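You operate a simulated robot arm through the tools that you are given. There is no shell and no other tool. Be economical: measure what you need, move in short steps, check, and stop when the job is done.

You run a simulated two-armed robot. Do the job below in one go: nothing can be reset, and whatever is moved stays where it is left.

## Task
Wipe up the spill on the top of the green workbench with the rag and put it back.

It is judged by the outcome, as a careful person would: the job done as asked, and still so three seconds after it is handed in. It fails if anything else is knocked over, pushed out of place, dropped, spilled or broken.

## Robot
Two 6-joint arms with two-finger parallel grippers on one trunk, on a base that drives. Base frame: it is fixed to the floor where the robot stands at the start and does not move with it; the origin is under the middle of the robot, x ahead of it, y to its left, z up. Readings come in cm, degrees, newtons and seconds.
The left shoulder is at the start at [-7.7, 17.7, 83.2], the right one opposite. With the tool pointing down near the work surface each hand reaches from about 10 to 72 cm from the robot's upright axis, wherever it stands, measured 20 degrees to its own side. Payload 1.57 kg a hand.
The TCP of each hand is the grasp point between the finger pads, 3 cm short of the fingertips. In the tool frame z runs along the fingers and y along their closing line. Largest opening 8 cm; finger width 1.7, thickness 1.2; the body of the gripper, 4 by 8.2 cm, starts 8 cm behind the TCP.
Orientation is told as [roll, pitch, yaw] about the base's x, y, z axes, in that order, counted from this pose: with the fingers straight down and closing along the base's y, the tool's x points along the base's -x, its y along +y and its z along -z.

## Interface
- The arms move only by the tool servo_tool. It takes "left_series", "right_series" or both (then of equal length, played together; a hand with none holds still); each is a list that holds one entry, the list of rows, each a list of 7 numbers: the shift along the tool's x, y, z in mm, then the turn, a rotation vector about the tool's x, y, z in degrees, then the finger opening in mm, from 0 to 80. In form: [[[tx, ty, tz, wx, wy, wz, gripper], ...]]. A call has 1 to 12 rows; each row shifts and turns the commanded pose from where the row before left it, along the tool's axes as they then stand. Each row takes 0.2 s and may step no farther than 5 cm and 8.6 degrees from the row before; otherwise, or with a gripper value out of range, the whole call is refused. Where a pose cannot be reached the arm comes as near as it can. A force on the tool above 40 N (or 10 N above the force at the start of the call, whichever is more), or a blocked arm, ends the call early, and 0.2 s more pass. The fingers move at their own pace (about 7.2 cm/s each) and stop on an object; they squeeze with about 36 N. The grip force told is the motor's: it shows also when the fingers shut on nothing. Time passes only in rows, and 0.2 s behind the last, so rows that do not move let the fingers close. The reply holds the time, the measured pose of the TCP, the force on the tool along the base axes, the opening and the grip force, in the units named above and with some noise, with the torque about the TCP (base axes, N m) and any sound that the robot's microphone picked up.
- Cameras (640 x 400 px; columns grow to the right, rows downward): "scene" is now at [2.7, -2.83, 155.07]; the picture's right is [-0.36, -0.93, 0.00], its down [-0.74, 0.29, -0.61] and it looks along [0.57, -0.22, -0.79] (base axes); focal length 258 px, centre (320, 200). "left" rides on the left gripper at [7.2, 0.7, -12.2] in its tool frame; the picture's right is [-0.09, 1.00, 0.00], its down [-0.84, -0.08, -0.54] and it looks along [-0.54, -0.05, 0.84] (tool axes); focal length 238 px, centre (320, 200). "right" rides on the right gripper at [7.2, -0.7, -12.2] in its tool frame; the picture's right is [0.09, 1.00, 0.00], its down [-0.84, 0.08, -0.54] and it looks along [-0.54, 0.05, 0.84] (tool axes); focal length 238 px, centre (320, 200). There is no depth. A picture from a camera that has moved, and an enlarged one, comes with that camera's place and axes in the base frame and with its lens.
- get_image(camera): a new picture of that camera. No time passes.
- move_column(by): slides the trunk up (or, below 0, down) by that many cm; the arms and the scene camera ride with it, the base frame stays. It gives what a move gives, with no picture.
- drive_base(legs): drives the robot by 1 to 6 legs, each [ahead, left, turn to the left] in cm, cm and degrees, along the robot's own axes; the way and the turn of a leg run together, so that a leg with both is an arc; at most 150 cm and 180 degrees a leg. The arms and the cameras ride along, it lands a little off, and it stops where it bumps. It gives what a move gives.
- aim_head(pan, tilt): turns the head with the scene camera to pan (to the left, within 143 degrees either way) and tilt (down, from -29 to 69), counted from straight ahead of the robot. It gives what a move gives.
- zoom(camera, box): a new picture of the part [left, top, right, bottom] of that camera's present view, enlarged. No time passes.
- job_done(): hands the job in; it is judged then, once.

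Work in short steps. Places have to be worked out from the pictures, the camera data and where the tool is seen: move nearer, look again, correct. Check each grasp and each placing, and mend what went wrong. You have 120 turns and 92 pictures in all, those below and enlarged ones among them. Open the grippers and draw the arms clear of the work before you hand the job in, unless the task says otherwise; then end with one line.

The tools are called as a command line: name --argument value ..., lists and objects as JSON in quotes. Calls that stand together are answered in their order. servo_tool: Moves the arms, as the interface text tells. Its arguments: {"type":"object","properties":{"left_series":{"type":"array","items":{"type":"array","items":{"type":"array","items":{"type":"number"}}}},"right_series":{"type":"array","items":{"type":"array","items":{"type":"array","items":{"type":"number"}}}}},"required":[]} The other tools are called the same way: move_column (by) slides the trunk up or down; drive_base (legs) drives the base; aim_head (pan, tilt) turns the head that bears the scene camera; get_image (camera) takes a picture; zoom (camera, box) takes an enlarged picture of a part of a camera's view; job_done () hands the job in.

At the start:

```text
time: 0.0
left_tcp_pos: [47.13, -6.06, 112.5]
left_tcp_rot: [0.1, -0.1, 0.1]
left_wrist_force: [-0.2, 0.0, 0.4]
left_moment: [0.02, 0.01, -0.02]
left_grip_width: 8.0
left_grasp_force: 0.1
right_tcp_pos: [29.0, -38.45, 117.63]
right_tcp_rot: [-0.1, 0.0, 0.1]
right_wrist_force: [0.4, -0.4, -0.6]
right_moment: [0.01, -0.03, 0.0]
right_grip_width: 8.01
right_grasp_force: 0.0
trunk travel left (down, up): [-27.5, 5.3]
robot x, y, heading: [0.0, -0.47, -0.0]
head pan, tilt: [-21.1, 52.3]
```

scene: 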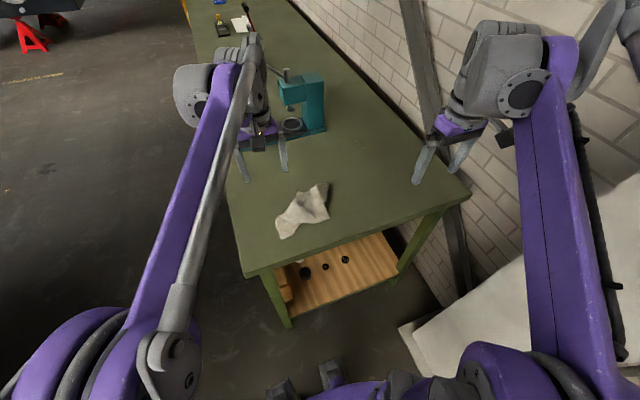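
right: 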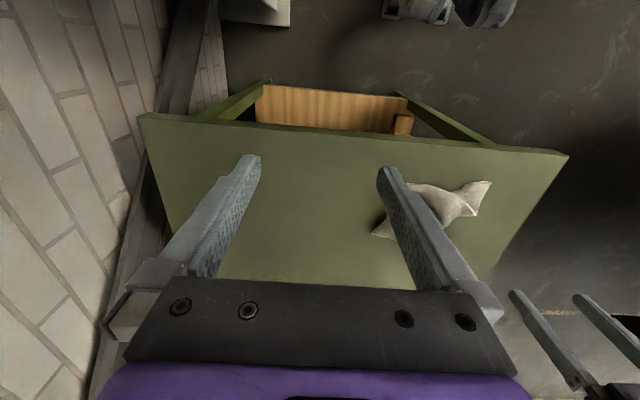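
left: 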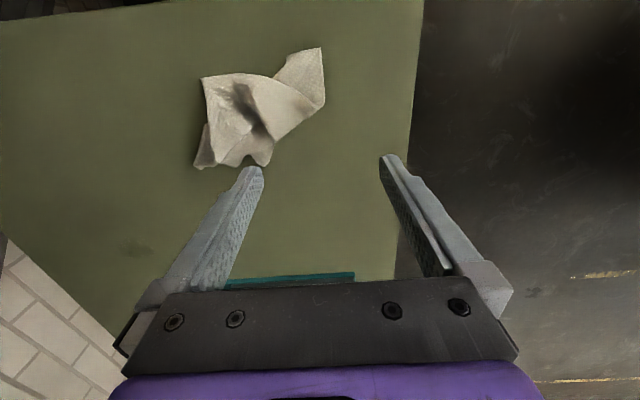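

The rag lies near the close end of the bench, and no spill is obvious yet. I'll enlarge the scene view and look for it.

zoom --camera "scene" --box '[200, 60, 480, 280]'

zoom --camera "left" --box '[0, 0, 440, 300]'

zoom --camera "scene" --box '[180, 0, 340, 100]'

```text
1.82 times, centred on (340, 170) of scene
camera zoom: at [2.7, -2.83, 155.07], right [-0.36, -0.93, 0.0], down [-0.74, 0.29, -0.61], along [0.57, -0.22, -0.79], focal length 468 px, centre (284, 254)
```

zoom: 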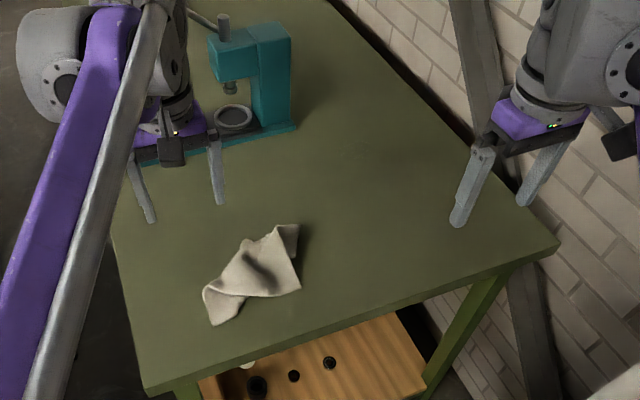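

```text
1.33 times, centred on (220, 150) of left
camera zoom: at [39.87, -5.32, 124.7], right [0.09, 1.0, 0.0], down [0.84, -0.08, 0.54], along [0.54, -0.05, -0.84], focal length 318 px, centre (453, 267)
```

zoom: 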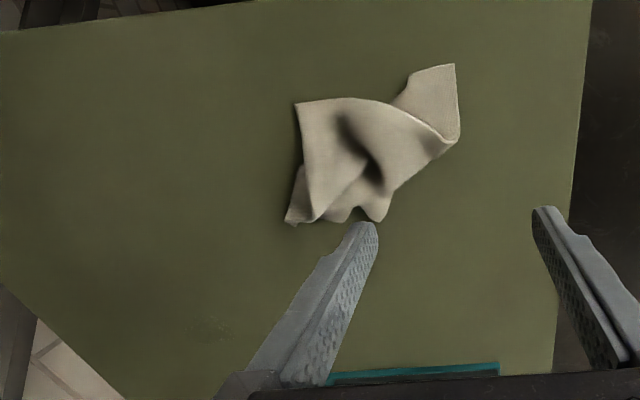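

```text
4.00 times, centred on (260, 50) of scene
camera zoom: at [2.7, -2.83, 155.07], right [-0.36, -0.93, 0.0], down [-0.74, 0.29, -0.61], along [0.57, -0.22, -0.79], focal length 1031 px, centre (560, 800)
```

zoom: 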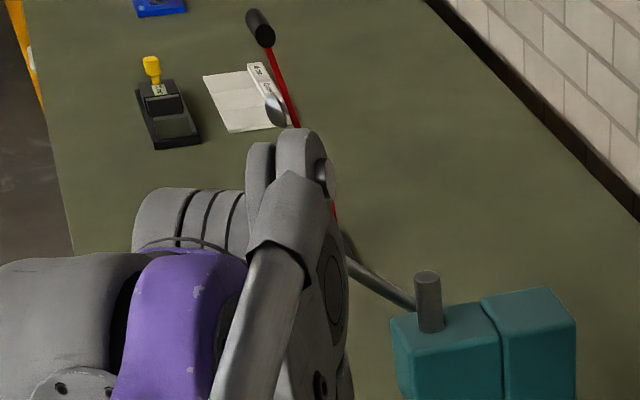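

A faint smudge shows in both views, near (69, -44) with the bench top at about z=91.5. I'll turn the head to look at it and at the rest of the bench.

zoom --camera "scene" --box '[310, 110, 410, 172]'

zoom --camera "left" --box '[60, 190, 220, 290]'

aim_head --pan -20 --tilt 30

get_image --camera "scene"

```text
6.40 times, centred on (360, 141) of scene
camera zoom: at [2.7, -2.83, 155.07], right [-0.36, -0.93, 0.0], down [-0.74, 0.29, -0.61], along [0.57, -0.22, -0.79], focal length 1649 px, centre (64, 578)
```

zoom: 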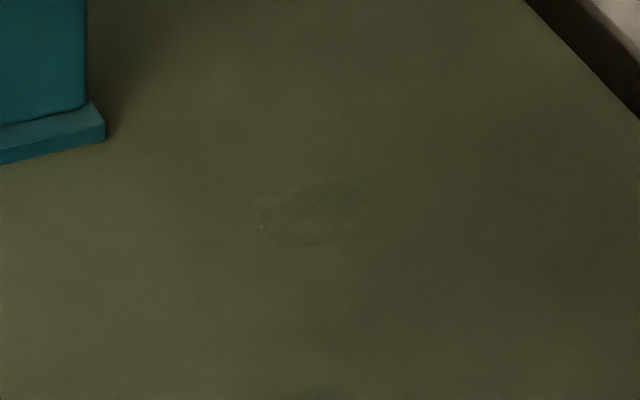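

```text
4.00 times, centred on (140, 240) of left
camera zoom: at [39.87, -5.32, 124.7], right [0.09, 1.0, 0.0], down [0.84, -0.08, 0.54], along [0.54, -0.05, -0.84], focal length 953 px, centre (1040, 40)
```

zoom: 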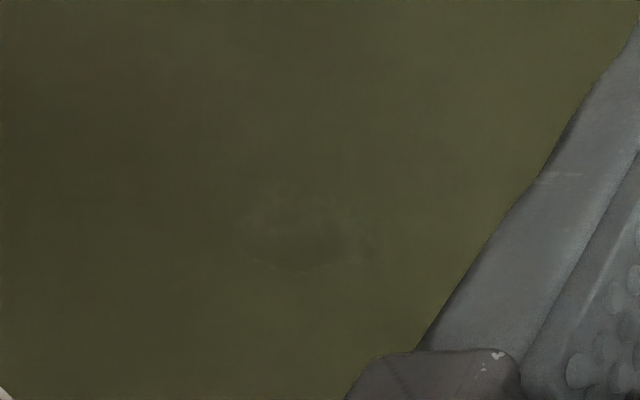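

```text
time: 0.9
left_tcp_pos: [47.04, -6.07, 112.45]
left_tcp_rot: [-0.1, 0.0, 0.0]
left_wrist_force: [0.1, -0.5, 0.5]
left_moment: [-0.01, 0.04, 0.0]
left_grip_width: 8.0
left_grasp_force: 0.1
right_tcp_pos: [28.87, -38.46, 117.6]
right_tcp_rot: [0.0, 0.0, 0.0]
right_wrist_force: [0.1, -0.7, -0.1]
right_moment: [0.02, 0.01, 0.02]
right_grip_width: 8.03
right_grasp_force: 0.0
trunk travel left (down, up): [-27.5, 5.3]
robot x, y, heading: [0.05, -0.02, -0.3]
head pan, tilt: [-20.0, 30.0]
```

```text
83 pictures are left
camera scene: at [4.23, -3.22, 158.32], right [-0.34, -0.94, 0.0], down [-0.47, 0.17, -0.87], along [0.81, -0.3, -0.5], focal length 258 px, centre (320, 200)
```

scene: 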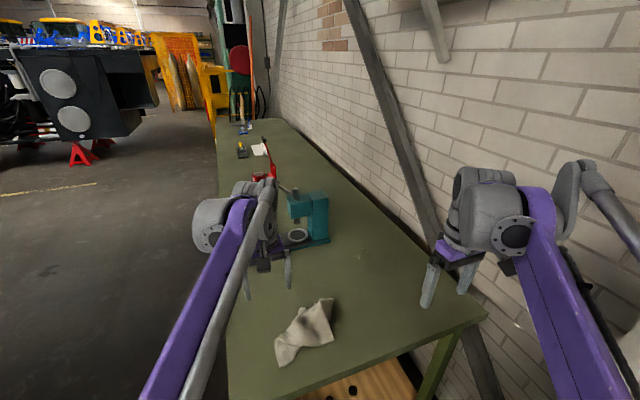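

The spill is about 8 cm wide, centred near (69.2, -44.2), slightly beyond my reach. I'll look down to see whether the base has room to move ahead.

zoom --camera "scene" --box '[180, 100, 420, 250]'

aim_head --pan -15 --tilt 69

get_image --camera "scene"

```text
2.67 times, centred on (300, 175) of scene
camera zoom: at [4.23, -3.22, 158.32], right [-0.34, -0.94, 0.0], down [-0.47, 0.17, -0.87], along [0.81, -0.3, -0.5], focal length 687 px, centre (373, 267)
```

zoom: 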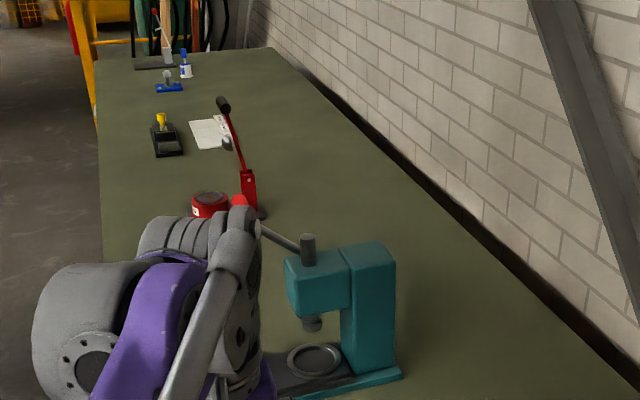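

```text
time: 1.9
left_tcp_pos: [47.11, -6.15, 112.38]
left_tcp_rot: [0.0, 0.1, 0.0]
left_wrist_force: [0.3, 0.0, 1.0]
left_moment: [0.01, 0.02, 0.01]
left_grip_width: 8.03
left_grasp_force: 0.1
right_tcp_pos: [28.94, -38.52, 117.82]
right_tcp_rot: [0.0, 0.1, -0.1]
right_wrist_force: [0.4, 0.0, 0.7]
right_moment: [0.0, -0.04, 0.02]
right_grip_width: 8.02
right_grasp_force: 0.0
trunk travel left (down, up): [-27.5, 5.3]
robot x, y, heading: [0.24, 0.09, -0.0]
head pan, tilt: [-15.0, 68.8]
```

```text
81 pictures are left
camera scene: at [1.13, -1.58, 153.19], right [-0.26, -0.97, 0.0], down [-0.9, 0.24, -0.36], along [0.35, -0.09, -0.93], focal length 258 px, centre (320, 200)
```

scene: 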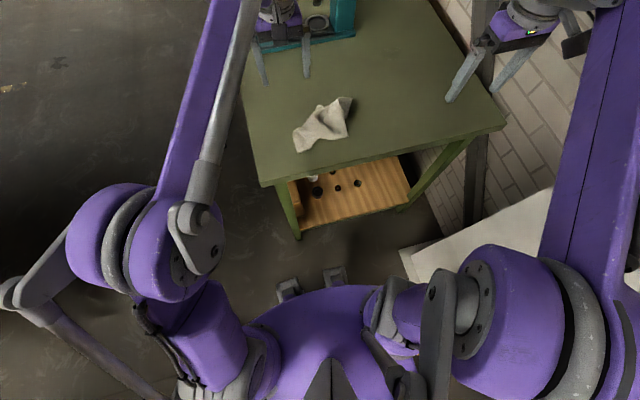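

The base looks compact, with about 20 cm free before the bench. I'll first draw the left arm back clear of the rag and press.

servo_tool --left_series '[[[0, 0, -40, 0, 0, 0, 80], [40, 20, 0, 0, 0, 0, 80], [40, 20, 0, 0, 0, 0, 80], [40, 20, 0, 0, 0, 0, 80], [20, 40, 0, 0, 0, 0, 80], [0, 40, 0, 0, 0, 0, 80], [0, 40, 0, 0, 0, 0, 80], [0, 0, 0, 0, 0, 0, 80]]]'

drive_base --legs '[[11, 0, 0]]'

get_image --camera "scene"

```text
time: 3.7
left_tcp_pos: [33.0, 12.14, 116.52]
left_tcp_rot: [0.1, 0.0, 0.0]
left_wrist_force: [-0.3, -0.6, 0.4]
left_moment: [0.02, -0.02, 0.01]
left_grip_width: 7.98
left_grasp_force: 0.1
right_tcp_pos: [28.8, -38.58, 117.61]
right_tcp_rot: [0.0, 0.0, 0.0]
right_wrist_force: [-0.5, -0.2, -0.3]
right_moment: [0.0, -0.01, -0.02]
right_grip_width: 8.01
right_grasp_force: 0.1
trunk travel left (down, up): [-27.5, 5.3]
robot x, y, heading: [0.18, -0.43, -0.0]
head pan, tilt: [-15.0, 68.8]
```

```text
time: 5.0
left_tcp_pos: [43.15, 12.05, 116.45]
left_tcp_rot: [0.0, 0.1, 0.0]
left_wrist_force: [-0.7, 0.1, 0.1]
left_moment: [-0.01, -0.01, 0.01]
left_grip_width: 7.99
left_grasp_force: 0.0
right_tcp_pos: [39.01, -38.53, 117.58]
right_tcp_rot: [0.1, 0.0, 0.1]
right_wrist_force: [-0.3, -0.2, 0.5]
right_moment: [0.01, 0.03, 0.01]
right_grip_width: 8.0
right_grasp_force: 0.1
trunk travel left (down, up): [-27.5, 5.3]
robot x, y, heading: [9.68, -0.18, 0.1]
head pan, tilt: [-15.0, 68.8]
stopped in leg 1: the robot was blocked; the commanded pose is now the measured one
```

```text
80 pictures are left
camera scene: at [11.15, -1.58, 153.19], right [-0.26, -0.97, 0.0], down [-0.9, 0.24, -0.36], along [0.35, -0.09, -0.93], focal length 258 px, centre (320, 200)
```

scene: 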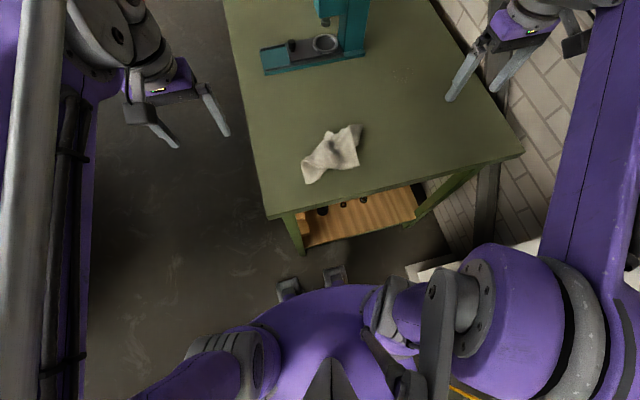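

The base met something about 10 cm ahead, though the bench did not shift in the picture. I'll back off 1 cm and bring the right hand above the rag, near (46, -14).

drive_base --legs '[[-1, 0, 0]]'

servo_tool --right_series '[[[-13, 41, 15, 0, 0, 0, 80], [-13, 41, 15, 0, 0, 0, 80], [-13, 41, 15, 0, 0, 0, 80], [-13, 41, 15, 0, 0, 0, 80], [-13, 41, 15, 0, 0, 0, 80], [-10, 40, 15, 0, 0, 0, 80], [0, 0, 0, 0, 0, 0, 80]]]'

get_image --camera "right"

zoom --camera "scene" --box '[230, 50, 430, 220]'

```text
time: 5.8
left_tcp_pos: [42.24, 12.22, 116.47]
left_tcp_rot: [0.0, 0.0, 0.0]
left_wrist_force: [-0.1, -0.7, -0.5]
left_moment: [0.0, 0.01, 0.01]
left_grip_width: 7.99
left_grasp_force: 0.1
right_tcp_pos: [38.25, -38.53, 117.63]
right_tcp_rot: [-0.1, -0.1, 0.1]
right_wrist_force: [-0.2, -0.5, 0.2]
right_moment: [-0.01, 0.02, 0.0]
right_grip_width: 8.01
right_grasp_force: 0.1
trunk travel left (down, up): [-27.5, 5.3]
robot x, y, heading: [8.85, 0.25, -0.0]
head pan, tilt: [-15.0, 68.8]
```

```text
time: 7.4
left_tcp_pos: [42.26, 12.18, 116.44]
left_tcp_rot: [-0.1, 0.0, 0.0]
left_wrist_force: [0.3, 0.6, 0.1]
left_moment: [-0.01, 0.0, 0.02]
left_grip_width: 8.0
left_grasp_force: 0.0
right_tcp_pos: [45.76, -14.01, 108.62]
right_tcp_rot: [0.1, 0.0, 0.0]
right_wrist_force: [0.3, 0.7, 0.3]
right_moment: [0.01, 0.02, 0.02]
right_grip_width: 7.99
right_grasp_force: 0.0
trunk travel left (down, up): [-27.5, 5.3]
robot x, y, heading: [9.15, -0.09, -0.1]
head pan, tilt: [-15.0, 68.8]
```

```text
79 pictures are left
camera right: at [38.64, -14.6, 120.77], right [-0.09, 1.0, 0.0], down [0.84, 0.08, 0.54], along [0.54, 0.05, -0.84], focal length 238 px, centre (320, 200)
```

right: 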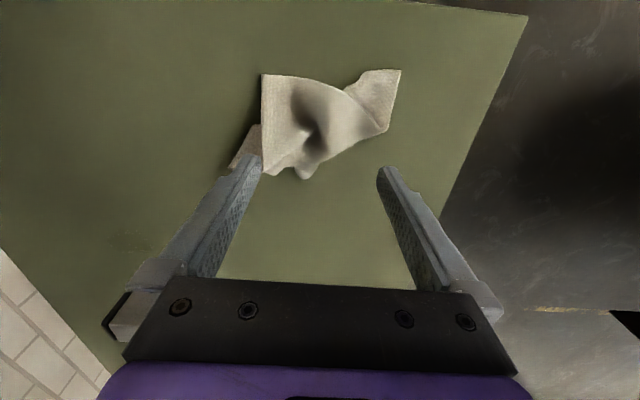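

```text
2.35 times, centred on (330, 135) of scene
camera zoom: at [10.18, -1.62, 153.18], right [-0.26, -0.97, 0.0], down [-0.9, 0.24, -0.36], along [0.35, -0.09, -0.93], focal length 606 px, centre (296, 353)
```

zoom: 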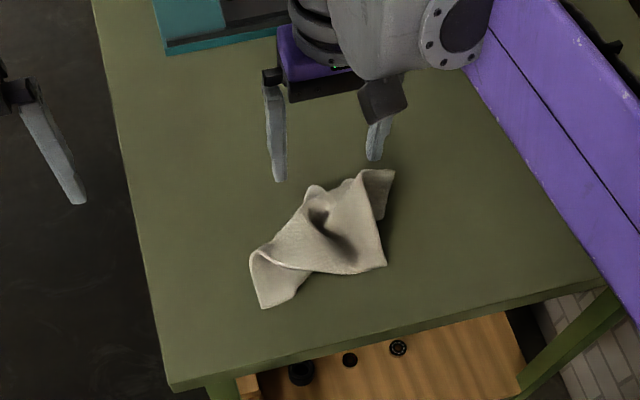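

The rag covers roughly x 40–54, y -24 to -6. I want an oblique side view of its folds before grasping, so I'll turn the left hand to look sideways at it.

servo_tool --left_series '[[[0, 0, 8, 0, 0, 8.2, 80], [0, 0, 8, 0, 0, 8.2, 80], [0, 0, 8, 0, 0, 8.2, 80], [0, 0, 8, 0, 0, 8.2, 80], [0, 0, 8, 0, 0, 8.2, 80], [0, 0, 8, 0, 0, 8.2, 80], [0, 0, 8, 0, 0, 8.2, 80], [0, 0, 8, 0, 0, 8.2, 80], [0, 0, 8, 0, 0, 8.2, 80], [0, 0, 8, 0, 0, 8.2, 80], [0, 0, 8, 0, 0, 8, 80], [0, 0, 0, 0, 0, 0, 80]]]'

get_image --camera "left"

```text
time: 10.0
left_tcp_pos: [42.21, 12.0, 107.59]
left_tcp_rot: [0.0, 0.0, -90.1]
left_wrist_force: [0.3, 1.1, -0.6]
left_moment: [-0.02, 0.01, 0.01]
left_grip_width: 8.04
left_grasp_force: 0.1
right_tcp_pos: [45.91, -13.99, 108.58]
right_tcp_rot: [0.1, 0.0, 0.1]
right_wrist_force: [-0.8, 1.0, 0.4]
right_moment: [-0.01, 0.01, 0.0]
right_grip_width: 8.0
right_grasp_force: 0.1
trunk travel left (down, up): [-27.5, 5.3]
robot x, y, heading: [9.65, -0.19, -0.0]
head pan, tilt: [-15.0, 68.8]
```

```text
77 pictures are left
camera left: at [42.77, 19.3, 119.93], right [1.0, -0.09, 0.0], down [-0.08, -0.84, 0.54], along [-0.05, -0.54, -0.84], focal length 238 px, centre (320, 200)
```

left: 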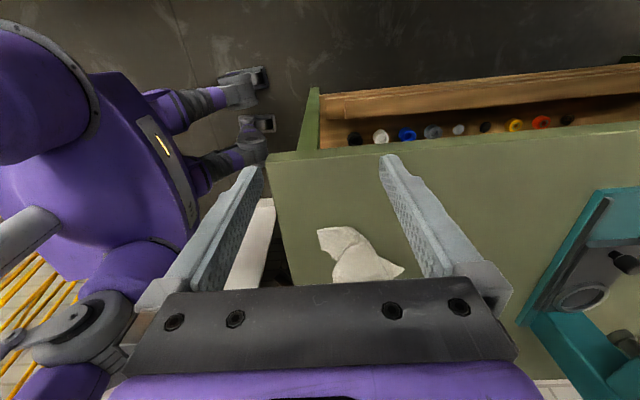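

The side view is too steep to help much. I'll enlarge the right-hand view of the rag to choose a fold to pinch.

zoom --camera "right" --box '[220, 50, 420, 190]'

zoom --camera "left" --box '[280, 210, 420, 290]'

```text
2.86 times, centred on (320, 120) of right
camera zoom: at [38.66, -14.62, 120.79], right [-0.09, 1.0, 0.0], down [0.84, 0.08, 0.54], along [0.54, 0.05, -0.84], focal length 681 px, centre (320, 429)
```

zoom: 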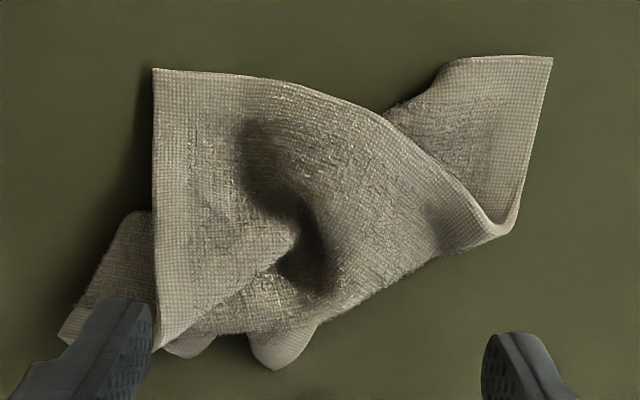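

```text
4.57 times, centred on (350, 250) of left
camera zoom: at [42.77, 19.3, 119.93], right [1.0, -0.09, 0.0], down [-0.08, -0.84, 0.54], along [-0.05, -0.54, -0.84], focal length 1090 px, centre (183, -29)
```

zoom: 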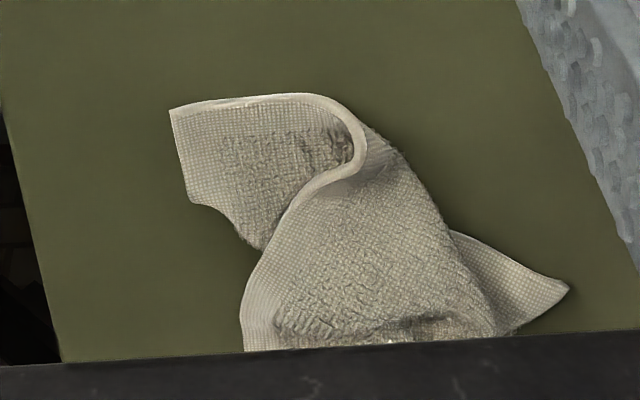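

The rag has a narrow neck, about 6 cm wide, between its notch at (43, -11.5) and its lower edge at (48, -9). I'll yaw the right hand to -65° to straddle the neck, centred on (45.6, -10.3), and look again.

servo_tool --right_series '[[[0, 0, 0, 0, 0, 8.125, 80], [0, 0, 0, 0, 0, 8.125, 80], [0, 0, 0, 0, 0, 8.125, 80], [0, 0, 0, 0, 0, 8.125, 80], [0, 0, 0, 0, 0, 8.125, 80], [0, 0, 0, 0, 0, 8.125, 80], [0, 0, 0, 0, 0, 8.125, 80], [0, 0, 0, 0, 0, 8.125, 80], [-32, 15, 20, 0, 0, 0, 80], [0, 0, 20, 0, 0, 0, 80], [0, 0, 0, 0, 0, 0, 80]]]'

get_image --camera "right"

zoom --camera "scene" --box '[250, 80, 410, 180]'

```text
time: 12.4
left_tcp_pos: [42.16, 12.05, 107.75]
left_tcp_rot: [0.0, -0.1, -90.0]
left_wrist_force: [-0.4, -0.4, -0.5]
left_moment: [0.0, 0.03, -0.02]
left_grip_width: 8.01
left_grasp_force: 0.0
right_tcp_pos: [48.05, -16.16, 104.67]
right_tcp_rot: [-0.1, -0.1, -64.9]
right_wrist_force: [-0.4, -0.2, 0.3]
right_moment: [-0.01, -0.03, -0.01]
right_grip_width: 7.99
right_grasp_force: 0.1
trunk travel left (down, up): [-27.5, 5.3]
robot x, y, heading: [8.86, -0.09, -0.3]
head pan, tilt: [-15.0, 68.8]
```

```text
74 pictures are left
camera right: at [44.44, -9.97, 116.86], right [0.86, 0.51, 0.0], down [0.42, -0.73, 0.54], along [0.27, -0.47, -0.84], focal length 238 px, centre (320, 200)
```

right: 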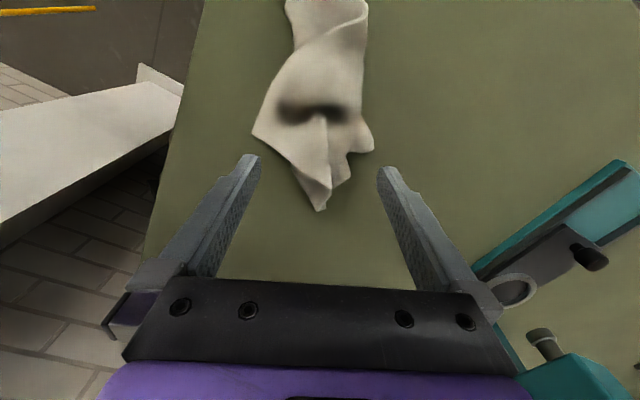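

```text
4.00 times, centred on (330, 130) of scene
camera zoom: at [10.24, -1.58, 153.18], right [-0.26, -0.97, 0.0], down [-0.9, 0.24, -0.36], along [0.35, -0.09, -0.93], focal length 1031 px, centre (280, 480)
```

zoom: 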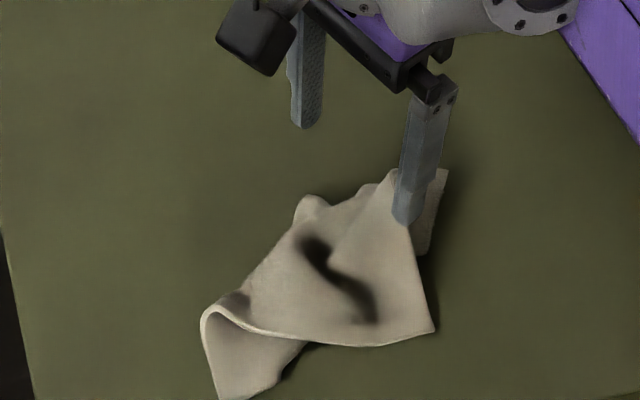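

I shifted the wrong way along the tool's x. The picture confirms the neck's middle at (45.5, -10), so I'll correct and lower to 100.

servo_tool --right_series '[[[32, 2, 0, 0, 0, 0, 80], [32, 1, 0, 0, 0, 0, 80], [0, 0, 20, 0, 0, 0, 80], [0, 0, 25, 0, 0, 0, 80], [0, 0, 0, 0, 0, 0, 80]]]'

zoom --camera "scene" --box '[250, 80, 410, 180]'

get_image --camera "right"

get_image --camera "left"

```text
time: 13.6
left_tcp_pos: [42.21, 12.03, 107.6]
left_tcp_rot: [0.0, 0.0, -90.0]
left_wrist_force: [-0.9, 0.7, -0.4]
left_moment: [0.01, 0.03, 0.0]
left_grip_width: 7.98
left_grasp_force: 0.0
right_tcp_pos: [45.68, -10.38, 100.09]
right_tcp_rot: [0.0, 0.0, -64.9]
right_wrist_force: [-0.1, 0.6, 1.0]
right_moment: [0.02, -0.02, 0.01]
right_grip_width: 7.97
right_grasp_force: 0.1
trunk travel left (down, up): [-27.5, 5.3]
robot x, y, heading: [9.13, -0.33, 0.1]
head pan, tilt: [-15.0, 68.8]
```

```text
4.00 times, centred on (330, 130) of scene
camera zoom: at [10.19, -1.58, 153.18], right [-0.26, -0.97, 0.0], down [-0.9, 0.24, -0.36], along [0.35, -0.09, -0.93], focal length 1031 px, centre (280, 480)
```

zoom: 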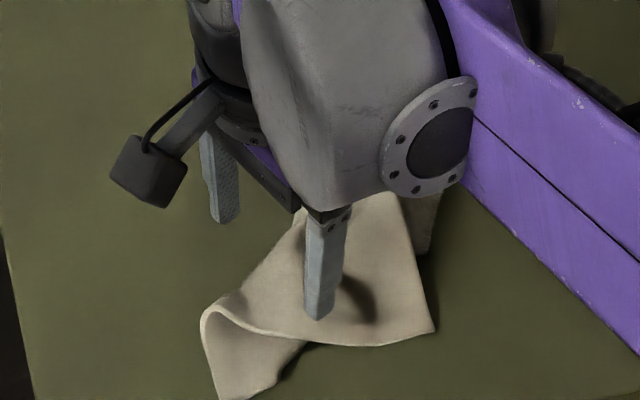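

```text
71 pictures are left
camera right: at [42.08, -4.08, 112.35], right [0.86, 0.51, 0.0], down [0.42, -0.73, 0.54], along [0.27, -0.47, -0.84], focal length 238 px, centre (320, 200)
```

right: 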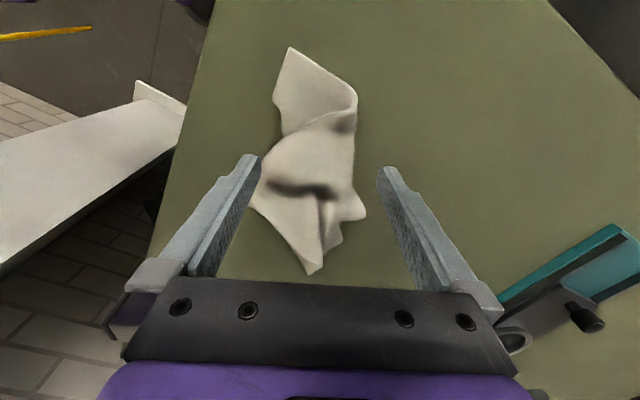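

```text
70 pictures are left
camera left: at [42.75, 19.3, 119.94], right [1.0, -0.09, 0.0], down [-0.08, -0.84, 0.54], along [-0.05, -0.54, -0.84], focal length 238 px, centre (320, 200)
```

left: 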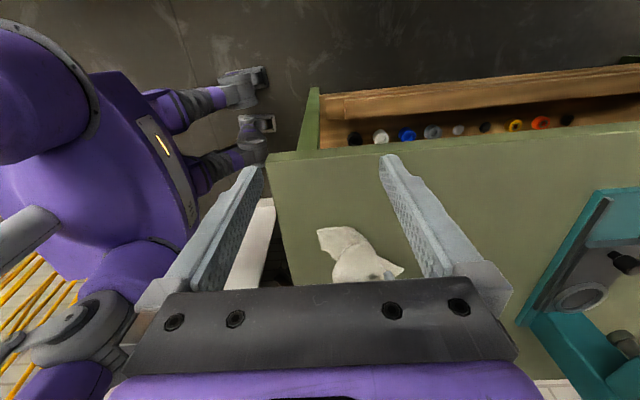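

The fingers project just outside the neck on both sides. I'll nudge 4 mm toward the notch and go down to fingertip height of about 93.

servo_tool --right_series '[[[4, 0, 15, 0, 0, 0, 80], [0, 0, 15, 0, 0, 0, 80], [0, 0, 6, 0, 0, 0, 80], [0, 0, 4, 0, 0, 0, 80], [0, 0, 0, 0, 0, 0, 80]]]'

get_image --camera "right"

zoom --camera "scene" --box '[250, 80, 410, 180]'

```text
time: 14.8
left_tcp_pos: [42.19, 12.04, 107.74]
left_tcp_rot: [0.0, 0.0, -90.0]
left_wrist_force: [-0.3, -0.8, -0.1]
left_moment: [0.02, -0.02, 0.02]
left_grip_width: 8.0
left_grasp_force: 0.0
right_tcp_pos: [45.62, -9.96, 96.14]
right_tcp_rot: [0.0, 0.0, -64.9]
right_wrist_force: [0.6, -0.3, -0.5]
right_moment: [-0.01, -0.01, 0.02]
right_grip_width: 8.02
right_grasp_force: 0.0
trunk travel left (down, up): [-27.5, 5.3]
robot x, y, heading: [8.99, 0.06, 0.0]
head pan, tilt: [-15.0, 68.8]
```

```text
69 pictures are left
camera right: at [41.93, -3.67, 108.36], right [0.86, 0.51, 0.0], down [0.42, -0.73, 0.54], along [0.27, -0.47, -0.84], focal length 238 px, centre (320, 200)
```

right: 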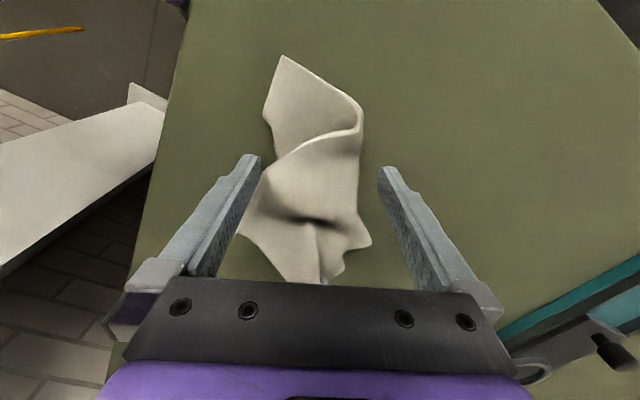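

```text
4.00 times, centred on (330, 130) of scene
camera zoom: at [10.21, -1.57, 153.18], right [-0.26, -0.97, 0.0], down [-0.9, 0.24, -0.36], along [0.35, -0.09, -0.93], focal length 1031 px, centre (280, 480)
```

zoom: 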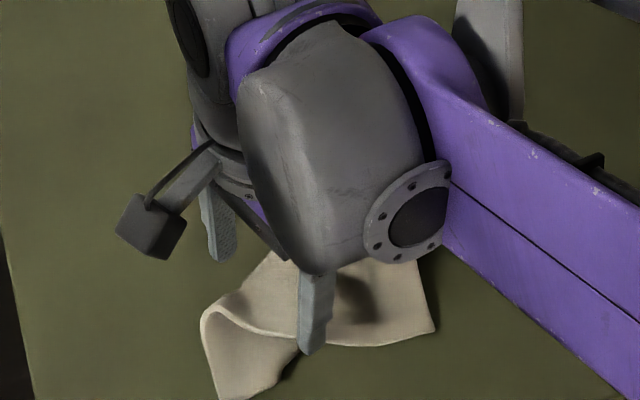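

Fingertips should be near 93 and no contact is felt. I'll step down 3 mm at a time to find the bench top.

servo_tool --right_series '[[[0, 0, 4, 0, 0, 0, 80], [0, 0, 3, 0, 0, 0, 80], [0, 0, 0, 0, 0, 0, 80]]]'

get_image --camera "right"

```text
time: 15.6
left_tcp_pos: [42.26, 12.07, 107.68]
left_tcp_rot: [-0.1, -0.1, -90.0]
left_wrist_force: [-0.1, -0.1, 0.0]
left_moment: [0.0, -0.03, 0.05]
left_grip_width: 8.01
left_grasp_force: 0.1
right_tcp_pos: [45.82, -10.04, 95.37]
right_tcp_rot: [-0.1, 0.0, -64.9]
right_wrist_force: [0.2, -0.1, 1.4]
right_moment: [-0.03, -0.02, 0.01]
right_grip_width: 8.0
right_grasp_force: 0.1
trunk travel left (down, up): [-27.5, 5.3]
robot x, y, heading: [9.1, 0.07, 0.0]
head pan, tilt: [-15.0, 68.8]
```

```text
67 pictures are left
camera right: at [42.08, -3.84, 107.57], right [0.86, 0.51, 0.0], down [0.42, -0.73, 0.54], along [0.27, -0.47, -0.84], focal length 238 px, centre (320, 200)
```

right: 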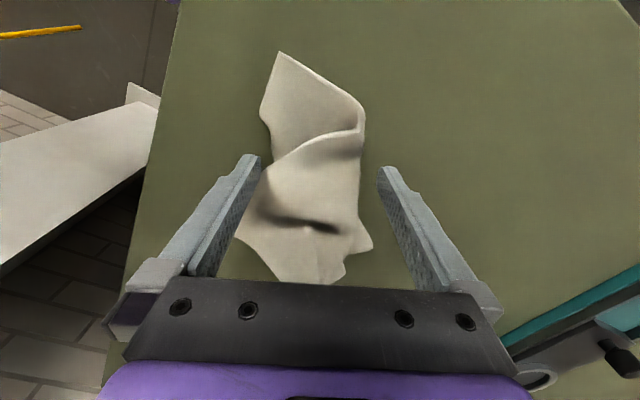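

Still free of contact; I'll continue down in small steps.

servo_tool --right_series '[[[0, 0, 3, 0, 0, 0, 80], [0, 0, 3, 0, 0, 0, 80], [0, 0, 0, 0, 0, 0, 80]]]'

servo_tool --right_series '[[[0, 0, 2, 0, 0, 0, 80], [0, 0, 2, 0, 0, 0, 80], [0, 0, 0, 0, 0, 0, 80]]]'

```text
time: 16.4
left_tcp_pos: [42.24, 12.04, 107.66]
left_tcp_rot: [0.0, 0.1, -90.0]
left_wrist_force: [-0.5, 0.2, -0.8]
left_moment: [0.0, -0.01, 0.02]
left_grip_width: 8.01
left_grasp_force: 0.0
right_tcp_pos: [45.74, -10.08, 94.83]
right_tcp_rot: [-0.1, 0.0, -64.9]
right_wrist_force: [-0.4, 0.1, -0.2]
right_moment: [0.0, 0.01, 0.0]
right_grip_width: 8.01
right_grasp_force: 0.2
trunk travel left (down, up): [-27.5, 5.3]
robot x, y, heading: [8.98, 0.24, -0.0]
head pan, tilt: [-15.0, 68.8]
```

```text
time: 17.2
left_tcp_pos: [42.18, 12.12, 107.6]
left_tcp_rot: [0.1, 0.0, -90.0]
left_wrist_force: [-0.3, -0.3, -0.3]
left_moment: [0.03, 0.01, 0.01]
left_grip_width: 7.99
left_grasp_force: 0.2
right_tcp_pos: [45.65, -9.96, 94.4]
right_tcp_rot: [0.0, 0.0, -64.9]
right_wrist_force: [-0.2, -0.2, -0.4]
right_moment: [-0.03, -0.02, -0.02]
right_grip_width: 7.99
right_grasp_force: 0.0
trunk travel left (down, up): [-27.5, 5.3]
robot x, y, heading: [8.57, 0.34, 0.1]
head pan, tilt: [-15.0, 68.8]
```

servo_tool --right_series '[[[0, 0, 2, 0, 0, 0, 80], [0, 0, 2, 0, 0, 0, 80], [0, 0, 0, 0, 0, 0, 80]]]'

get_image --camera "right"

```text
time: 18.0
left_tcp_pos: [42.22, 12.04, 107.7]
left_tcp_rot: [-0.1, 0.0, -90.1]
left_wrist_force: [0.3, 0.1, 0.2]
left_moment: [0.03, -0.01, -0.01]
left_grip_width: 8.01
left_grasp_force: 0.0
right_tcp_pos: [45.66, -10.11, 93.98]
right_tcp_rot: [0.0, 0.0, -64.9]
right_wrist_force: [-0.6, 0.7, -0.1]
right_moment: [-0.04, 0.02, 0.02]
right_grip_width: 7.99
right_grasp_force: 0.0
trunk travel left (down, up): [-27.5, 5.3]
robot x, y, heading: [8.77, -0.2, 0.1]
head pan, tilt: [-15.0, 68.8]
```

```text
66 pictures are left
camera right: at [42.0, -3.84, 106.17], right [0.86, 0.51, 0.0], down [0.42, -0.73, 0.54], along [0.27, -0.47, -0.84], focal length 238 px, centre (320, 200)
```

right: 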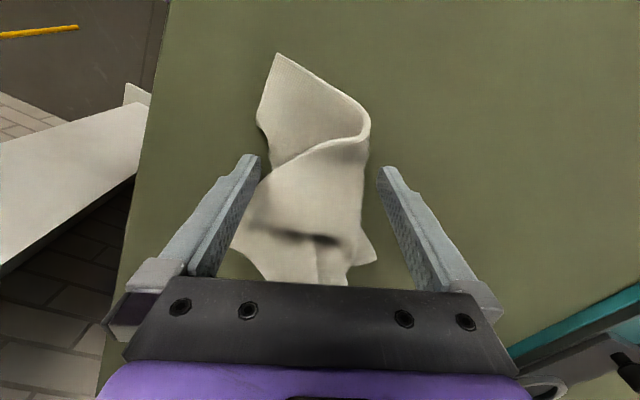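

No contact yet at tip height about 91. I'll keep going down in 2 mm steps.

servo_tool --right_series '[[[0, 0, 2, 0, 0, 0, 80], [0, 0, 2, 0, 0, 0, 80], [0, 0, 0, 0, 0, 0, 80]]]'

servo_tool --right_series '[[[0, 0, 2, 0, 0, 0, 80], [0, 0, 1, 0, 0, 0, 80], [0, 0, 0, 0, 0, 0, 80]]]'

get_image --camera "right"

```text
time: 18.8
left_tcp_pos: [42.17, 12.08, 107.63]
left_tcp_rot: [0.0, 0.0, -90.0]
left_wrist_force: [-0.2, 1.1, 0.0]
left_moment: [0.03, 0.02, -0.01]
left_grip_width: 8.0
left_grasp_force: 0.2
right_tcp_pos: [45.53, -9.99, 93.62]
right_tcp_rot: [0.0, 0.0, -64.9]
right_wrist_force: [0.1, -0.6, 0.6]
right_moment: [-0.02, 0.02, -0.03]
right_grip_width: 8.02
right_grasp_force: 0.0
trunk travel left (down, up): [-27.5, 5.3]
robot x, y, heading: [9.21, -0.17, 0.1]
head pan, tilt: [-15.0, 68.8]
```

```text
time: 19.6
left_tcp_pos: [42.27, 12.06, 107.66]
left_tcp_rot: [0.0, 0.0, -89.9]
left_wrist_force: [-0.6, 0.6, -1.6]
left_moment: [-0.01, 0.04, 0.02]
left_grip_width: 8.0
left_grasp_force: 0.0
right_tcp_pos: [45.6, -10.0, 93.31]
right_tcp_rot: [0.1, 0.0, -64.9]
right_wrist_force: [0.4, -0.7, 0.7]
right_moment: [0.01, -0.02, -0.02]
right_grip_width: 7.99
right_grasp_force: 0.0
trunk travel left (down, up): [-27.5, 5.3]
robot x, y, heading: [9.18, 0.07, -0.2]
head pan, tilt: [-15.0, 68.8]
```

```text
65 pictures are left
camera right: at [41.96, -3.75, 105.45], right [0.86, 0.51, 0.0], down [0.42, -0.73, 0.54], along [0.27, -0.47, -0.84], focal length 238 px, centre (320, 200)
```

right: 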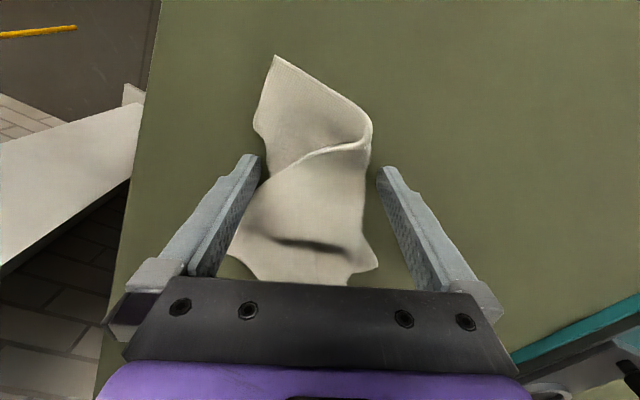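

Comparing rag positions between pictures puts the bench top nearer z≈89–90. I'll carry on down.

servo_tool --right_series '[[[0, 0, 2, 0, 0, 0, 80], [0, 0, 2, 0, 0, 0, 80], [0, 0, 0, 0, 0, 0, 80]]]'

servo_tool --right_series '[[[0, 0, 2, 0, 0, 0, 80], [0, 0, 2, 0, 0, 0, 80], [0, 0, 0, 0, 0, 0, 80]]]'

get_image --camera "right"

```text
time: 20.4
left_tcp_pos: [42.06, 11.98, 107.69]
left_tcp_rot: [0.1, -0.1, -90.0]
left_wrist_force: [0.6, -0.2, 0.2]
left_moment: [0.02, 0.0, -0.01]
left_grip_width: 8.03
left_grasp_force: 0.1
right_tcp_pos: [45.53, -10.12, 92.96]
right_tcp_rot: [0.0, -0.2, -64.8]
right_wrist_force: [1.7, -2.0, 38.0]
right_moment: [-0.65, 1.45, 0.09]
right_grip_width: 7.9
right_grasp_force: 0.0
trunk travel left (down, up): [-27.5, 5.3]
robot x, y, heading: [9.25, 0.12, 0.0]
head pan, tilt: [-15.0, 68.8]
```

```text
time: 20.7
left_tcp_pos: [42.13, 12.08, 107.66]
left_tcp_rot: [0.1, 0.0, -89.9]
left_wrist_force: [-0.3, 0.7, -0.5]
left_moment: [0.02, 0.0, 0.0]
left_grip_width: 8.01
left_grasp_force: 0.0
right_tcp_pos: [45.62, -10.07, 93.1]
right_tcp_rot: [0.0, -0.1, -64.9]
right_wrist_force: [-1.7, 0.8, 27.7]
right_moment: [0.07, 0.14, 0.01]
right_grip_width: 7.86
right_grasp_force: 0.1
trunk travel left (down, up): [-27.5, 5.3]
robot x, y, heading: [8.92, -0.08, 0.1]
head pan, tilt: [-15.0, 68.8]
stopped in row 1 (right hand): the force on the tool passed its limit at 52 N (the readings are from after the stop); the commanded pose is now the measured one
```

```text
64 pictures are left
camera right: at [41.94, -3.78, 105.15], right [0.86, 0.51, 0.0], down [0.42, -0.72, 0.54], along [0.27, -0.47, -0.84], focal length 238 px, centre (320, 200)
```

right: 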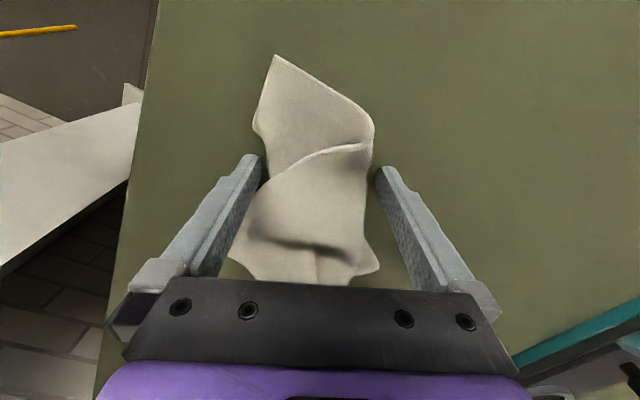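

Table contact is at TCP z≈93.2, so the bench top is about 90.2. I'll rise 3 mm and close gently on the neck.

servo_tool --right_series '[[[0, 0, -3, 0, 0, 0, 80], [0, 0, -1, 0, 0, 0, 60], [0, 0, 0, 0, 0, 0, 45], [0, 0, 0, 0, 0, 0, 30], [0, 0, 0, 0, 0, 0, 15], [0, 0, 0, 0, 0, 0, 0], [0, 0, 0, 0, 0, 0, 0], [0, 0, 0, 0, 0, 0, 0]]]'

get_image --camera "right"

zoom --camera "scene" --box '[250, 80, 410, 180]'

```text
time: 22.5
left_tcp_pos: [42.05, 12.1, 107.63]
left_tcp_rot: [0.0, 0.0, -90.0]
left_wrist_force: [-0.1, -0.4, 0.4]
left_moment: [-0.01, 0.02, -0.02]
left_grip_width: 8.02
left_grasp_force: 0.0
right_tcp_pos: [45.62, -9.94, 93.21]
right_tcp_rot: [0.0, -0.1, -65.0]
right_wrist_force: [-0.3, 0.2, 0.3]
right_moment: [0.01, -0.04, -0.02]
right_grip_width: 0.96
right_grasp_force: 27.6
trunk travel left (down, up): [-27.5, 5.3]
robot x, y, heading: [9.26, 0.02, 0.0]
head pan, tilt: [-15.0, 68.8]
```

```text
63 pictures are left
camera right: at [41.97, -3.78, 105.42], right [0.86, 0.51, 0.0], down [0.43, -0.72, 0.54], along [0.27, -0.47, -0.84], focal length 238 px, centre (320, 200)
```

right: 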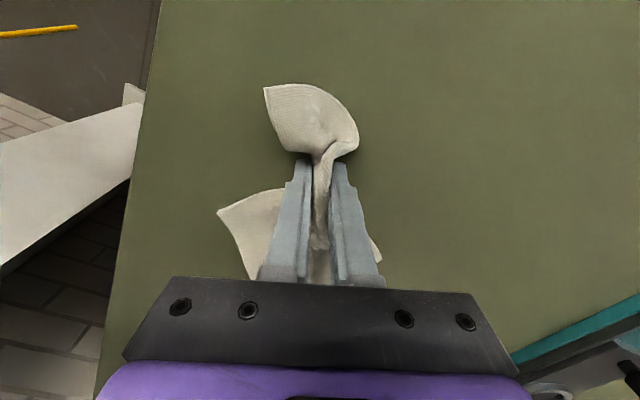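

```text
4.00 times, centred on (330, 130) of scene
camera zoom: at [10.21, -1.58, 153.18], right [-0.26, -0.97, 0.0], down [-0.9, 0.24, -0.36], along [0.35, -0.09, -0.93], focal length 1031 px, centre (280, 480)
```

zoom: 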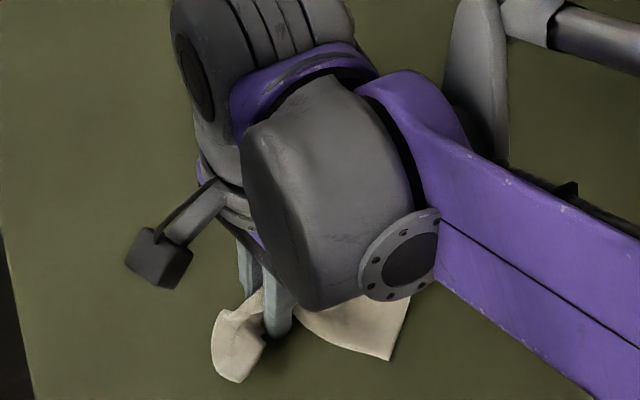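

The rag is gathered and held (1 cm width, 28 N). I'll lift it 8 cm, carry it toward the spill at about (70, -45), and look.

servo_tool --right_series '[[[0, 0, -30, 0, 0, 0, 0], [0, 0, -40, 0, 0, 0, 0], [0, 0, -20, 0, 0, 0, 0], [-42, 11, 0, 0, 0, 0, 0], [-42, 11, 0, 0, 0, 0, 0], [-42, 11, 0, 0, 0, 0, 0], [-42, 11, 0, 0, 0, 0, 0], [0, 0, 0, 0, 0, 0, 0]]]'

get_image --camera "right"

aim_head --pan -28 --tilt 52

get_image --camera "scene"

```text
time: 24.3
left_tcp_pos: [42.07, 12.01, 107.66]
left_tcp_rot: [0.0, 0.0, -90.0]
left_wrist_force: [0.4, 0.3, -1.3]
left_moment: [-0.01, -0.02, -0.01]
left_grip_width: 8.02
left_grasp_force: 0.0
right_tcp_pos: [56.71, -23.35, 102.03]
right_tcp_rot: [0.0, -0.1, -64.9]
right_wrist_force: [-0.1, -1.0, -1.0]
right_moment: [0.03, -0.07, -0.03]
right_grip_width: 0.93
right_grasp_force: 27.4
trunk travel left (down, up): [-27.5, 5.3]
robot x, y, heading: [9.02, 0.18, -0.1]
head pan, tilt: [-15.0, 68.8]
```

```text
61 pictures are left
camera right: at [53.07, -17.14, 114.23], right [0.86, 0.51, 0.0], down [0.42, -0.72, 0.54], along [0.27, -0.47, -0.84], focal length 238 px, centre (320, 200)
```

right: 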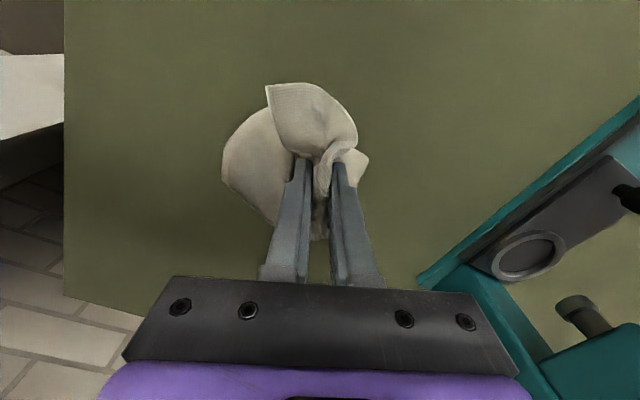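

```text
time: 25.1
left_tcp_pos: [42.26, 12.13, 107.69]
left_tcp_rot: [0.0, 0.0, -90.0]
left_wrist_force: [-0.7, 0.6, 0.3]
left_moment: [-0.02, -0.01, 0.0]
left_grip_width: 8.01
left_grasp_force: 0.1
right_tcp_pos: [56.78, -23.42, 102.08]
right_tcp_rot: [0.0, 0.0, -64.9]
right_wrist_force: [0.4, -0.5, 0.4]
right_moment: [0.04, -0.03, -0.02]
right_grip_width: 0.93
right_grasp_force: 28.0
trunk travel left (down, up): [-27.5, 5.3]
robot x, y, heading: [8.97, -0.31, -0.0]
head pan, tilt: [-28.0, 52.0]
```

```text
60 pictures are left
camera scene: at [11.46, -3.66, 155.11], right [-0.47, -0.88, 0.0], down [-0.7, 0.37, -0.61], along [0.54, -0.29, -0.79], focal length 258 px, centre (320, 200)
```

scene: 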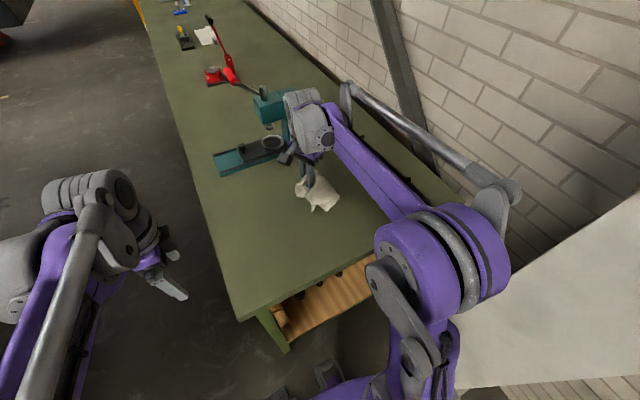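

The rag hangs well. I'll turn the hand back to yaw 0 and move to (66, -33), so the spill shows on the left of the wrist picture.

servo_tool --right_series '[[[0, 0, 0, 0, 0, -8.125, 0], [0, 0, 0, 0, 0, -8.125, 0], [0, 0, 0, 0, 0, -8.125, 0], [0, 0, 0, 0, 0, -8.125, 0], [0, 0, 0, 0, 0, -8.125, 0], [0, 0, 0, 0, 0, -8.125, 0], [0, 0, 0, 0, 0, -8.125, 0], [0, 0, 0, 0, 0, -8.125, 0], [-31, -32, 0, 0, 0, 0, 0], [-31, -32, 0, 0, 0, 0, 0], [-31, -32, 0, 0, 0, 0, 0], [0, 0, 0, 0, 0, 0, 0]]]'

get_image --camera "right"

zoom --camera "right" --box '[60, 60, 300, 260]'

```text
time: 27.7
left_tcp_pos: [42.15, 12.01, 107.7]
left_tcp_rot: [0.0, 0.1, -89.9]
left_wrist_force: [-0.2, -0.5, -0.7]
left_moment: [0.0, -0.05, 0.0]
left_grip_width: 8.01
left_grasp_force: 0.2
right_tcp_pos: [65.9, -33.03, 102.23]
right_tcp_rot: [-0.2, 0.0, 0.1]
right_wrist_force: [-0.4, 0.5, 0.3]
right_moment: [-0.01, -0.03, -0.17]
right_grip_width: 0.87
right_grasp_force: 27.3
trunk travel left (down, up): [-27.5, 5.3]
robot x, y, heading: [9.1, 0.16, 0.1]
head pan, tilt: [-28.0, 52.0]
```

```text
59 pictures are left
camera right: at [58.72, -33.71, 114.51], right [-0.09, 1.0, 0.0], down [0.84, 0.08, 0.54], along [0.54, 0.05, -0.84], focal length 238 px, centre (320, 200)
```

right: 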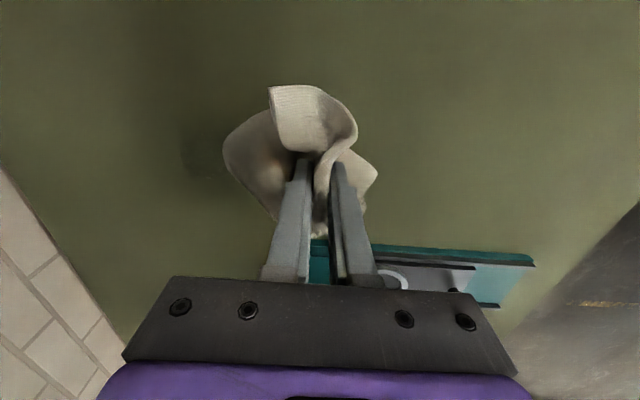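

```text
2.00 times, centred on (180, 160) of right
camera zoom: at [58.72, -33.71, 114.51], right [-0.09, 1.0, 0.0], down [0.84, 0.08, 0.54], along [0.54, 0.05, -0.84], focal length 477 px, centre (600, 280)
```

zoom: 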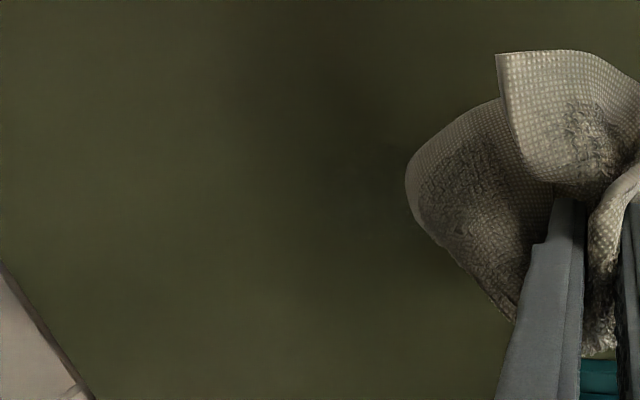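

The faint dark disc shows at (205, 158), matching a spill at (70, -45). I'll go over it and lower to TCP z≈96.

servo_tool --right_series '[[[-14, -40, 0, 0, 0, 0, 0], [-14, -40, 0, 0, 0, 0, 0], [-13, -40, 0, 0, 0, 0, 0], [0, 0, 20, 0, 0, 0, 0], [0, 0, 25, 0, 0, 0, 0], [0, 0, 15, 0, 0, 0, 0], [0, 0, 0, 0, 0, 0, 0]]]'

get_image --camera "right"

get_image --camera "scene"

```text
time: 29.3
left_tcp_pos: [42.18, 12.13, 107.6]
left_tcp_rot: [-0.1, -0.1, -90.0]
left_wrist_force: [1.2, 0.1, 0.7]
left_moment: [0.0, 0.01, -0.04]
left_grip_width: 8.0
left_grasp_force: 0.1
right_tcp_pos: [68.89, -44.25, 95.77]
right_tcp_rot: [-0.1, 0.0, 0.1]
right_wrist_force: [0.0, 0.0, 0.0]
right_moment: [0.04, 0.0, -0.17]
right_grip_width: 0.84
right_grasp_force: 27.4
right hand out of reach, approached as far as the arm can: row 3
trunk travel left (down, up): [-27.5, 5.3]
robot x, y, heading: [8.86, 0.07, -0.2]
head pan, tilt: [-28.0, 52.0]
```

```text
57 pictures are left
camera right: at [61.59, -45.02, 107.91], right [-0.09, 1.0, 0.0], down [0.84, 0.08, 0.54], along [0.54, 0.05, -0.84], focal length 238 px, centre (320, 200)
```

right: 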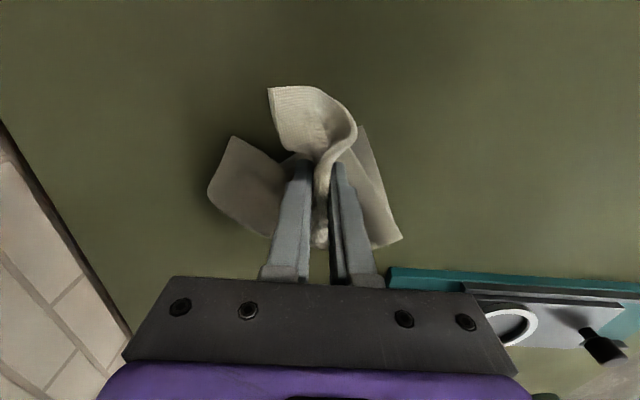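

```text
56 pictures are left
camera scene: at [11.46, -3.66, 155.11], right [-0.47, -0.88, 0.0], down [-0.7, 0.37, -0.62], along [0.54, -0.29, -0.79], focal length 258 px, centre (320, 200)
```

scene: 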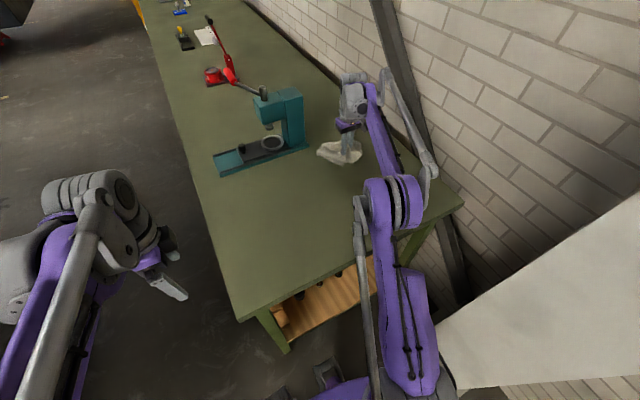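

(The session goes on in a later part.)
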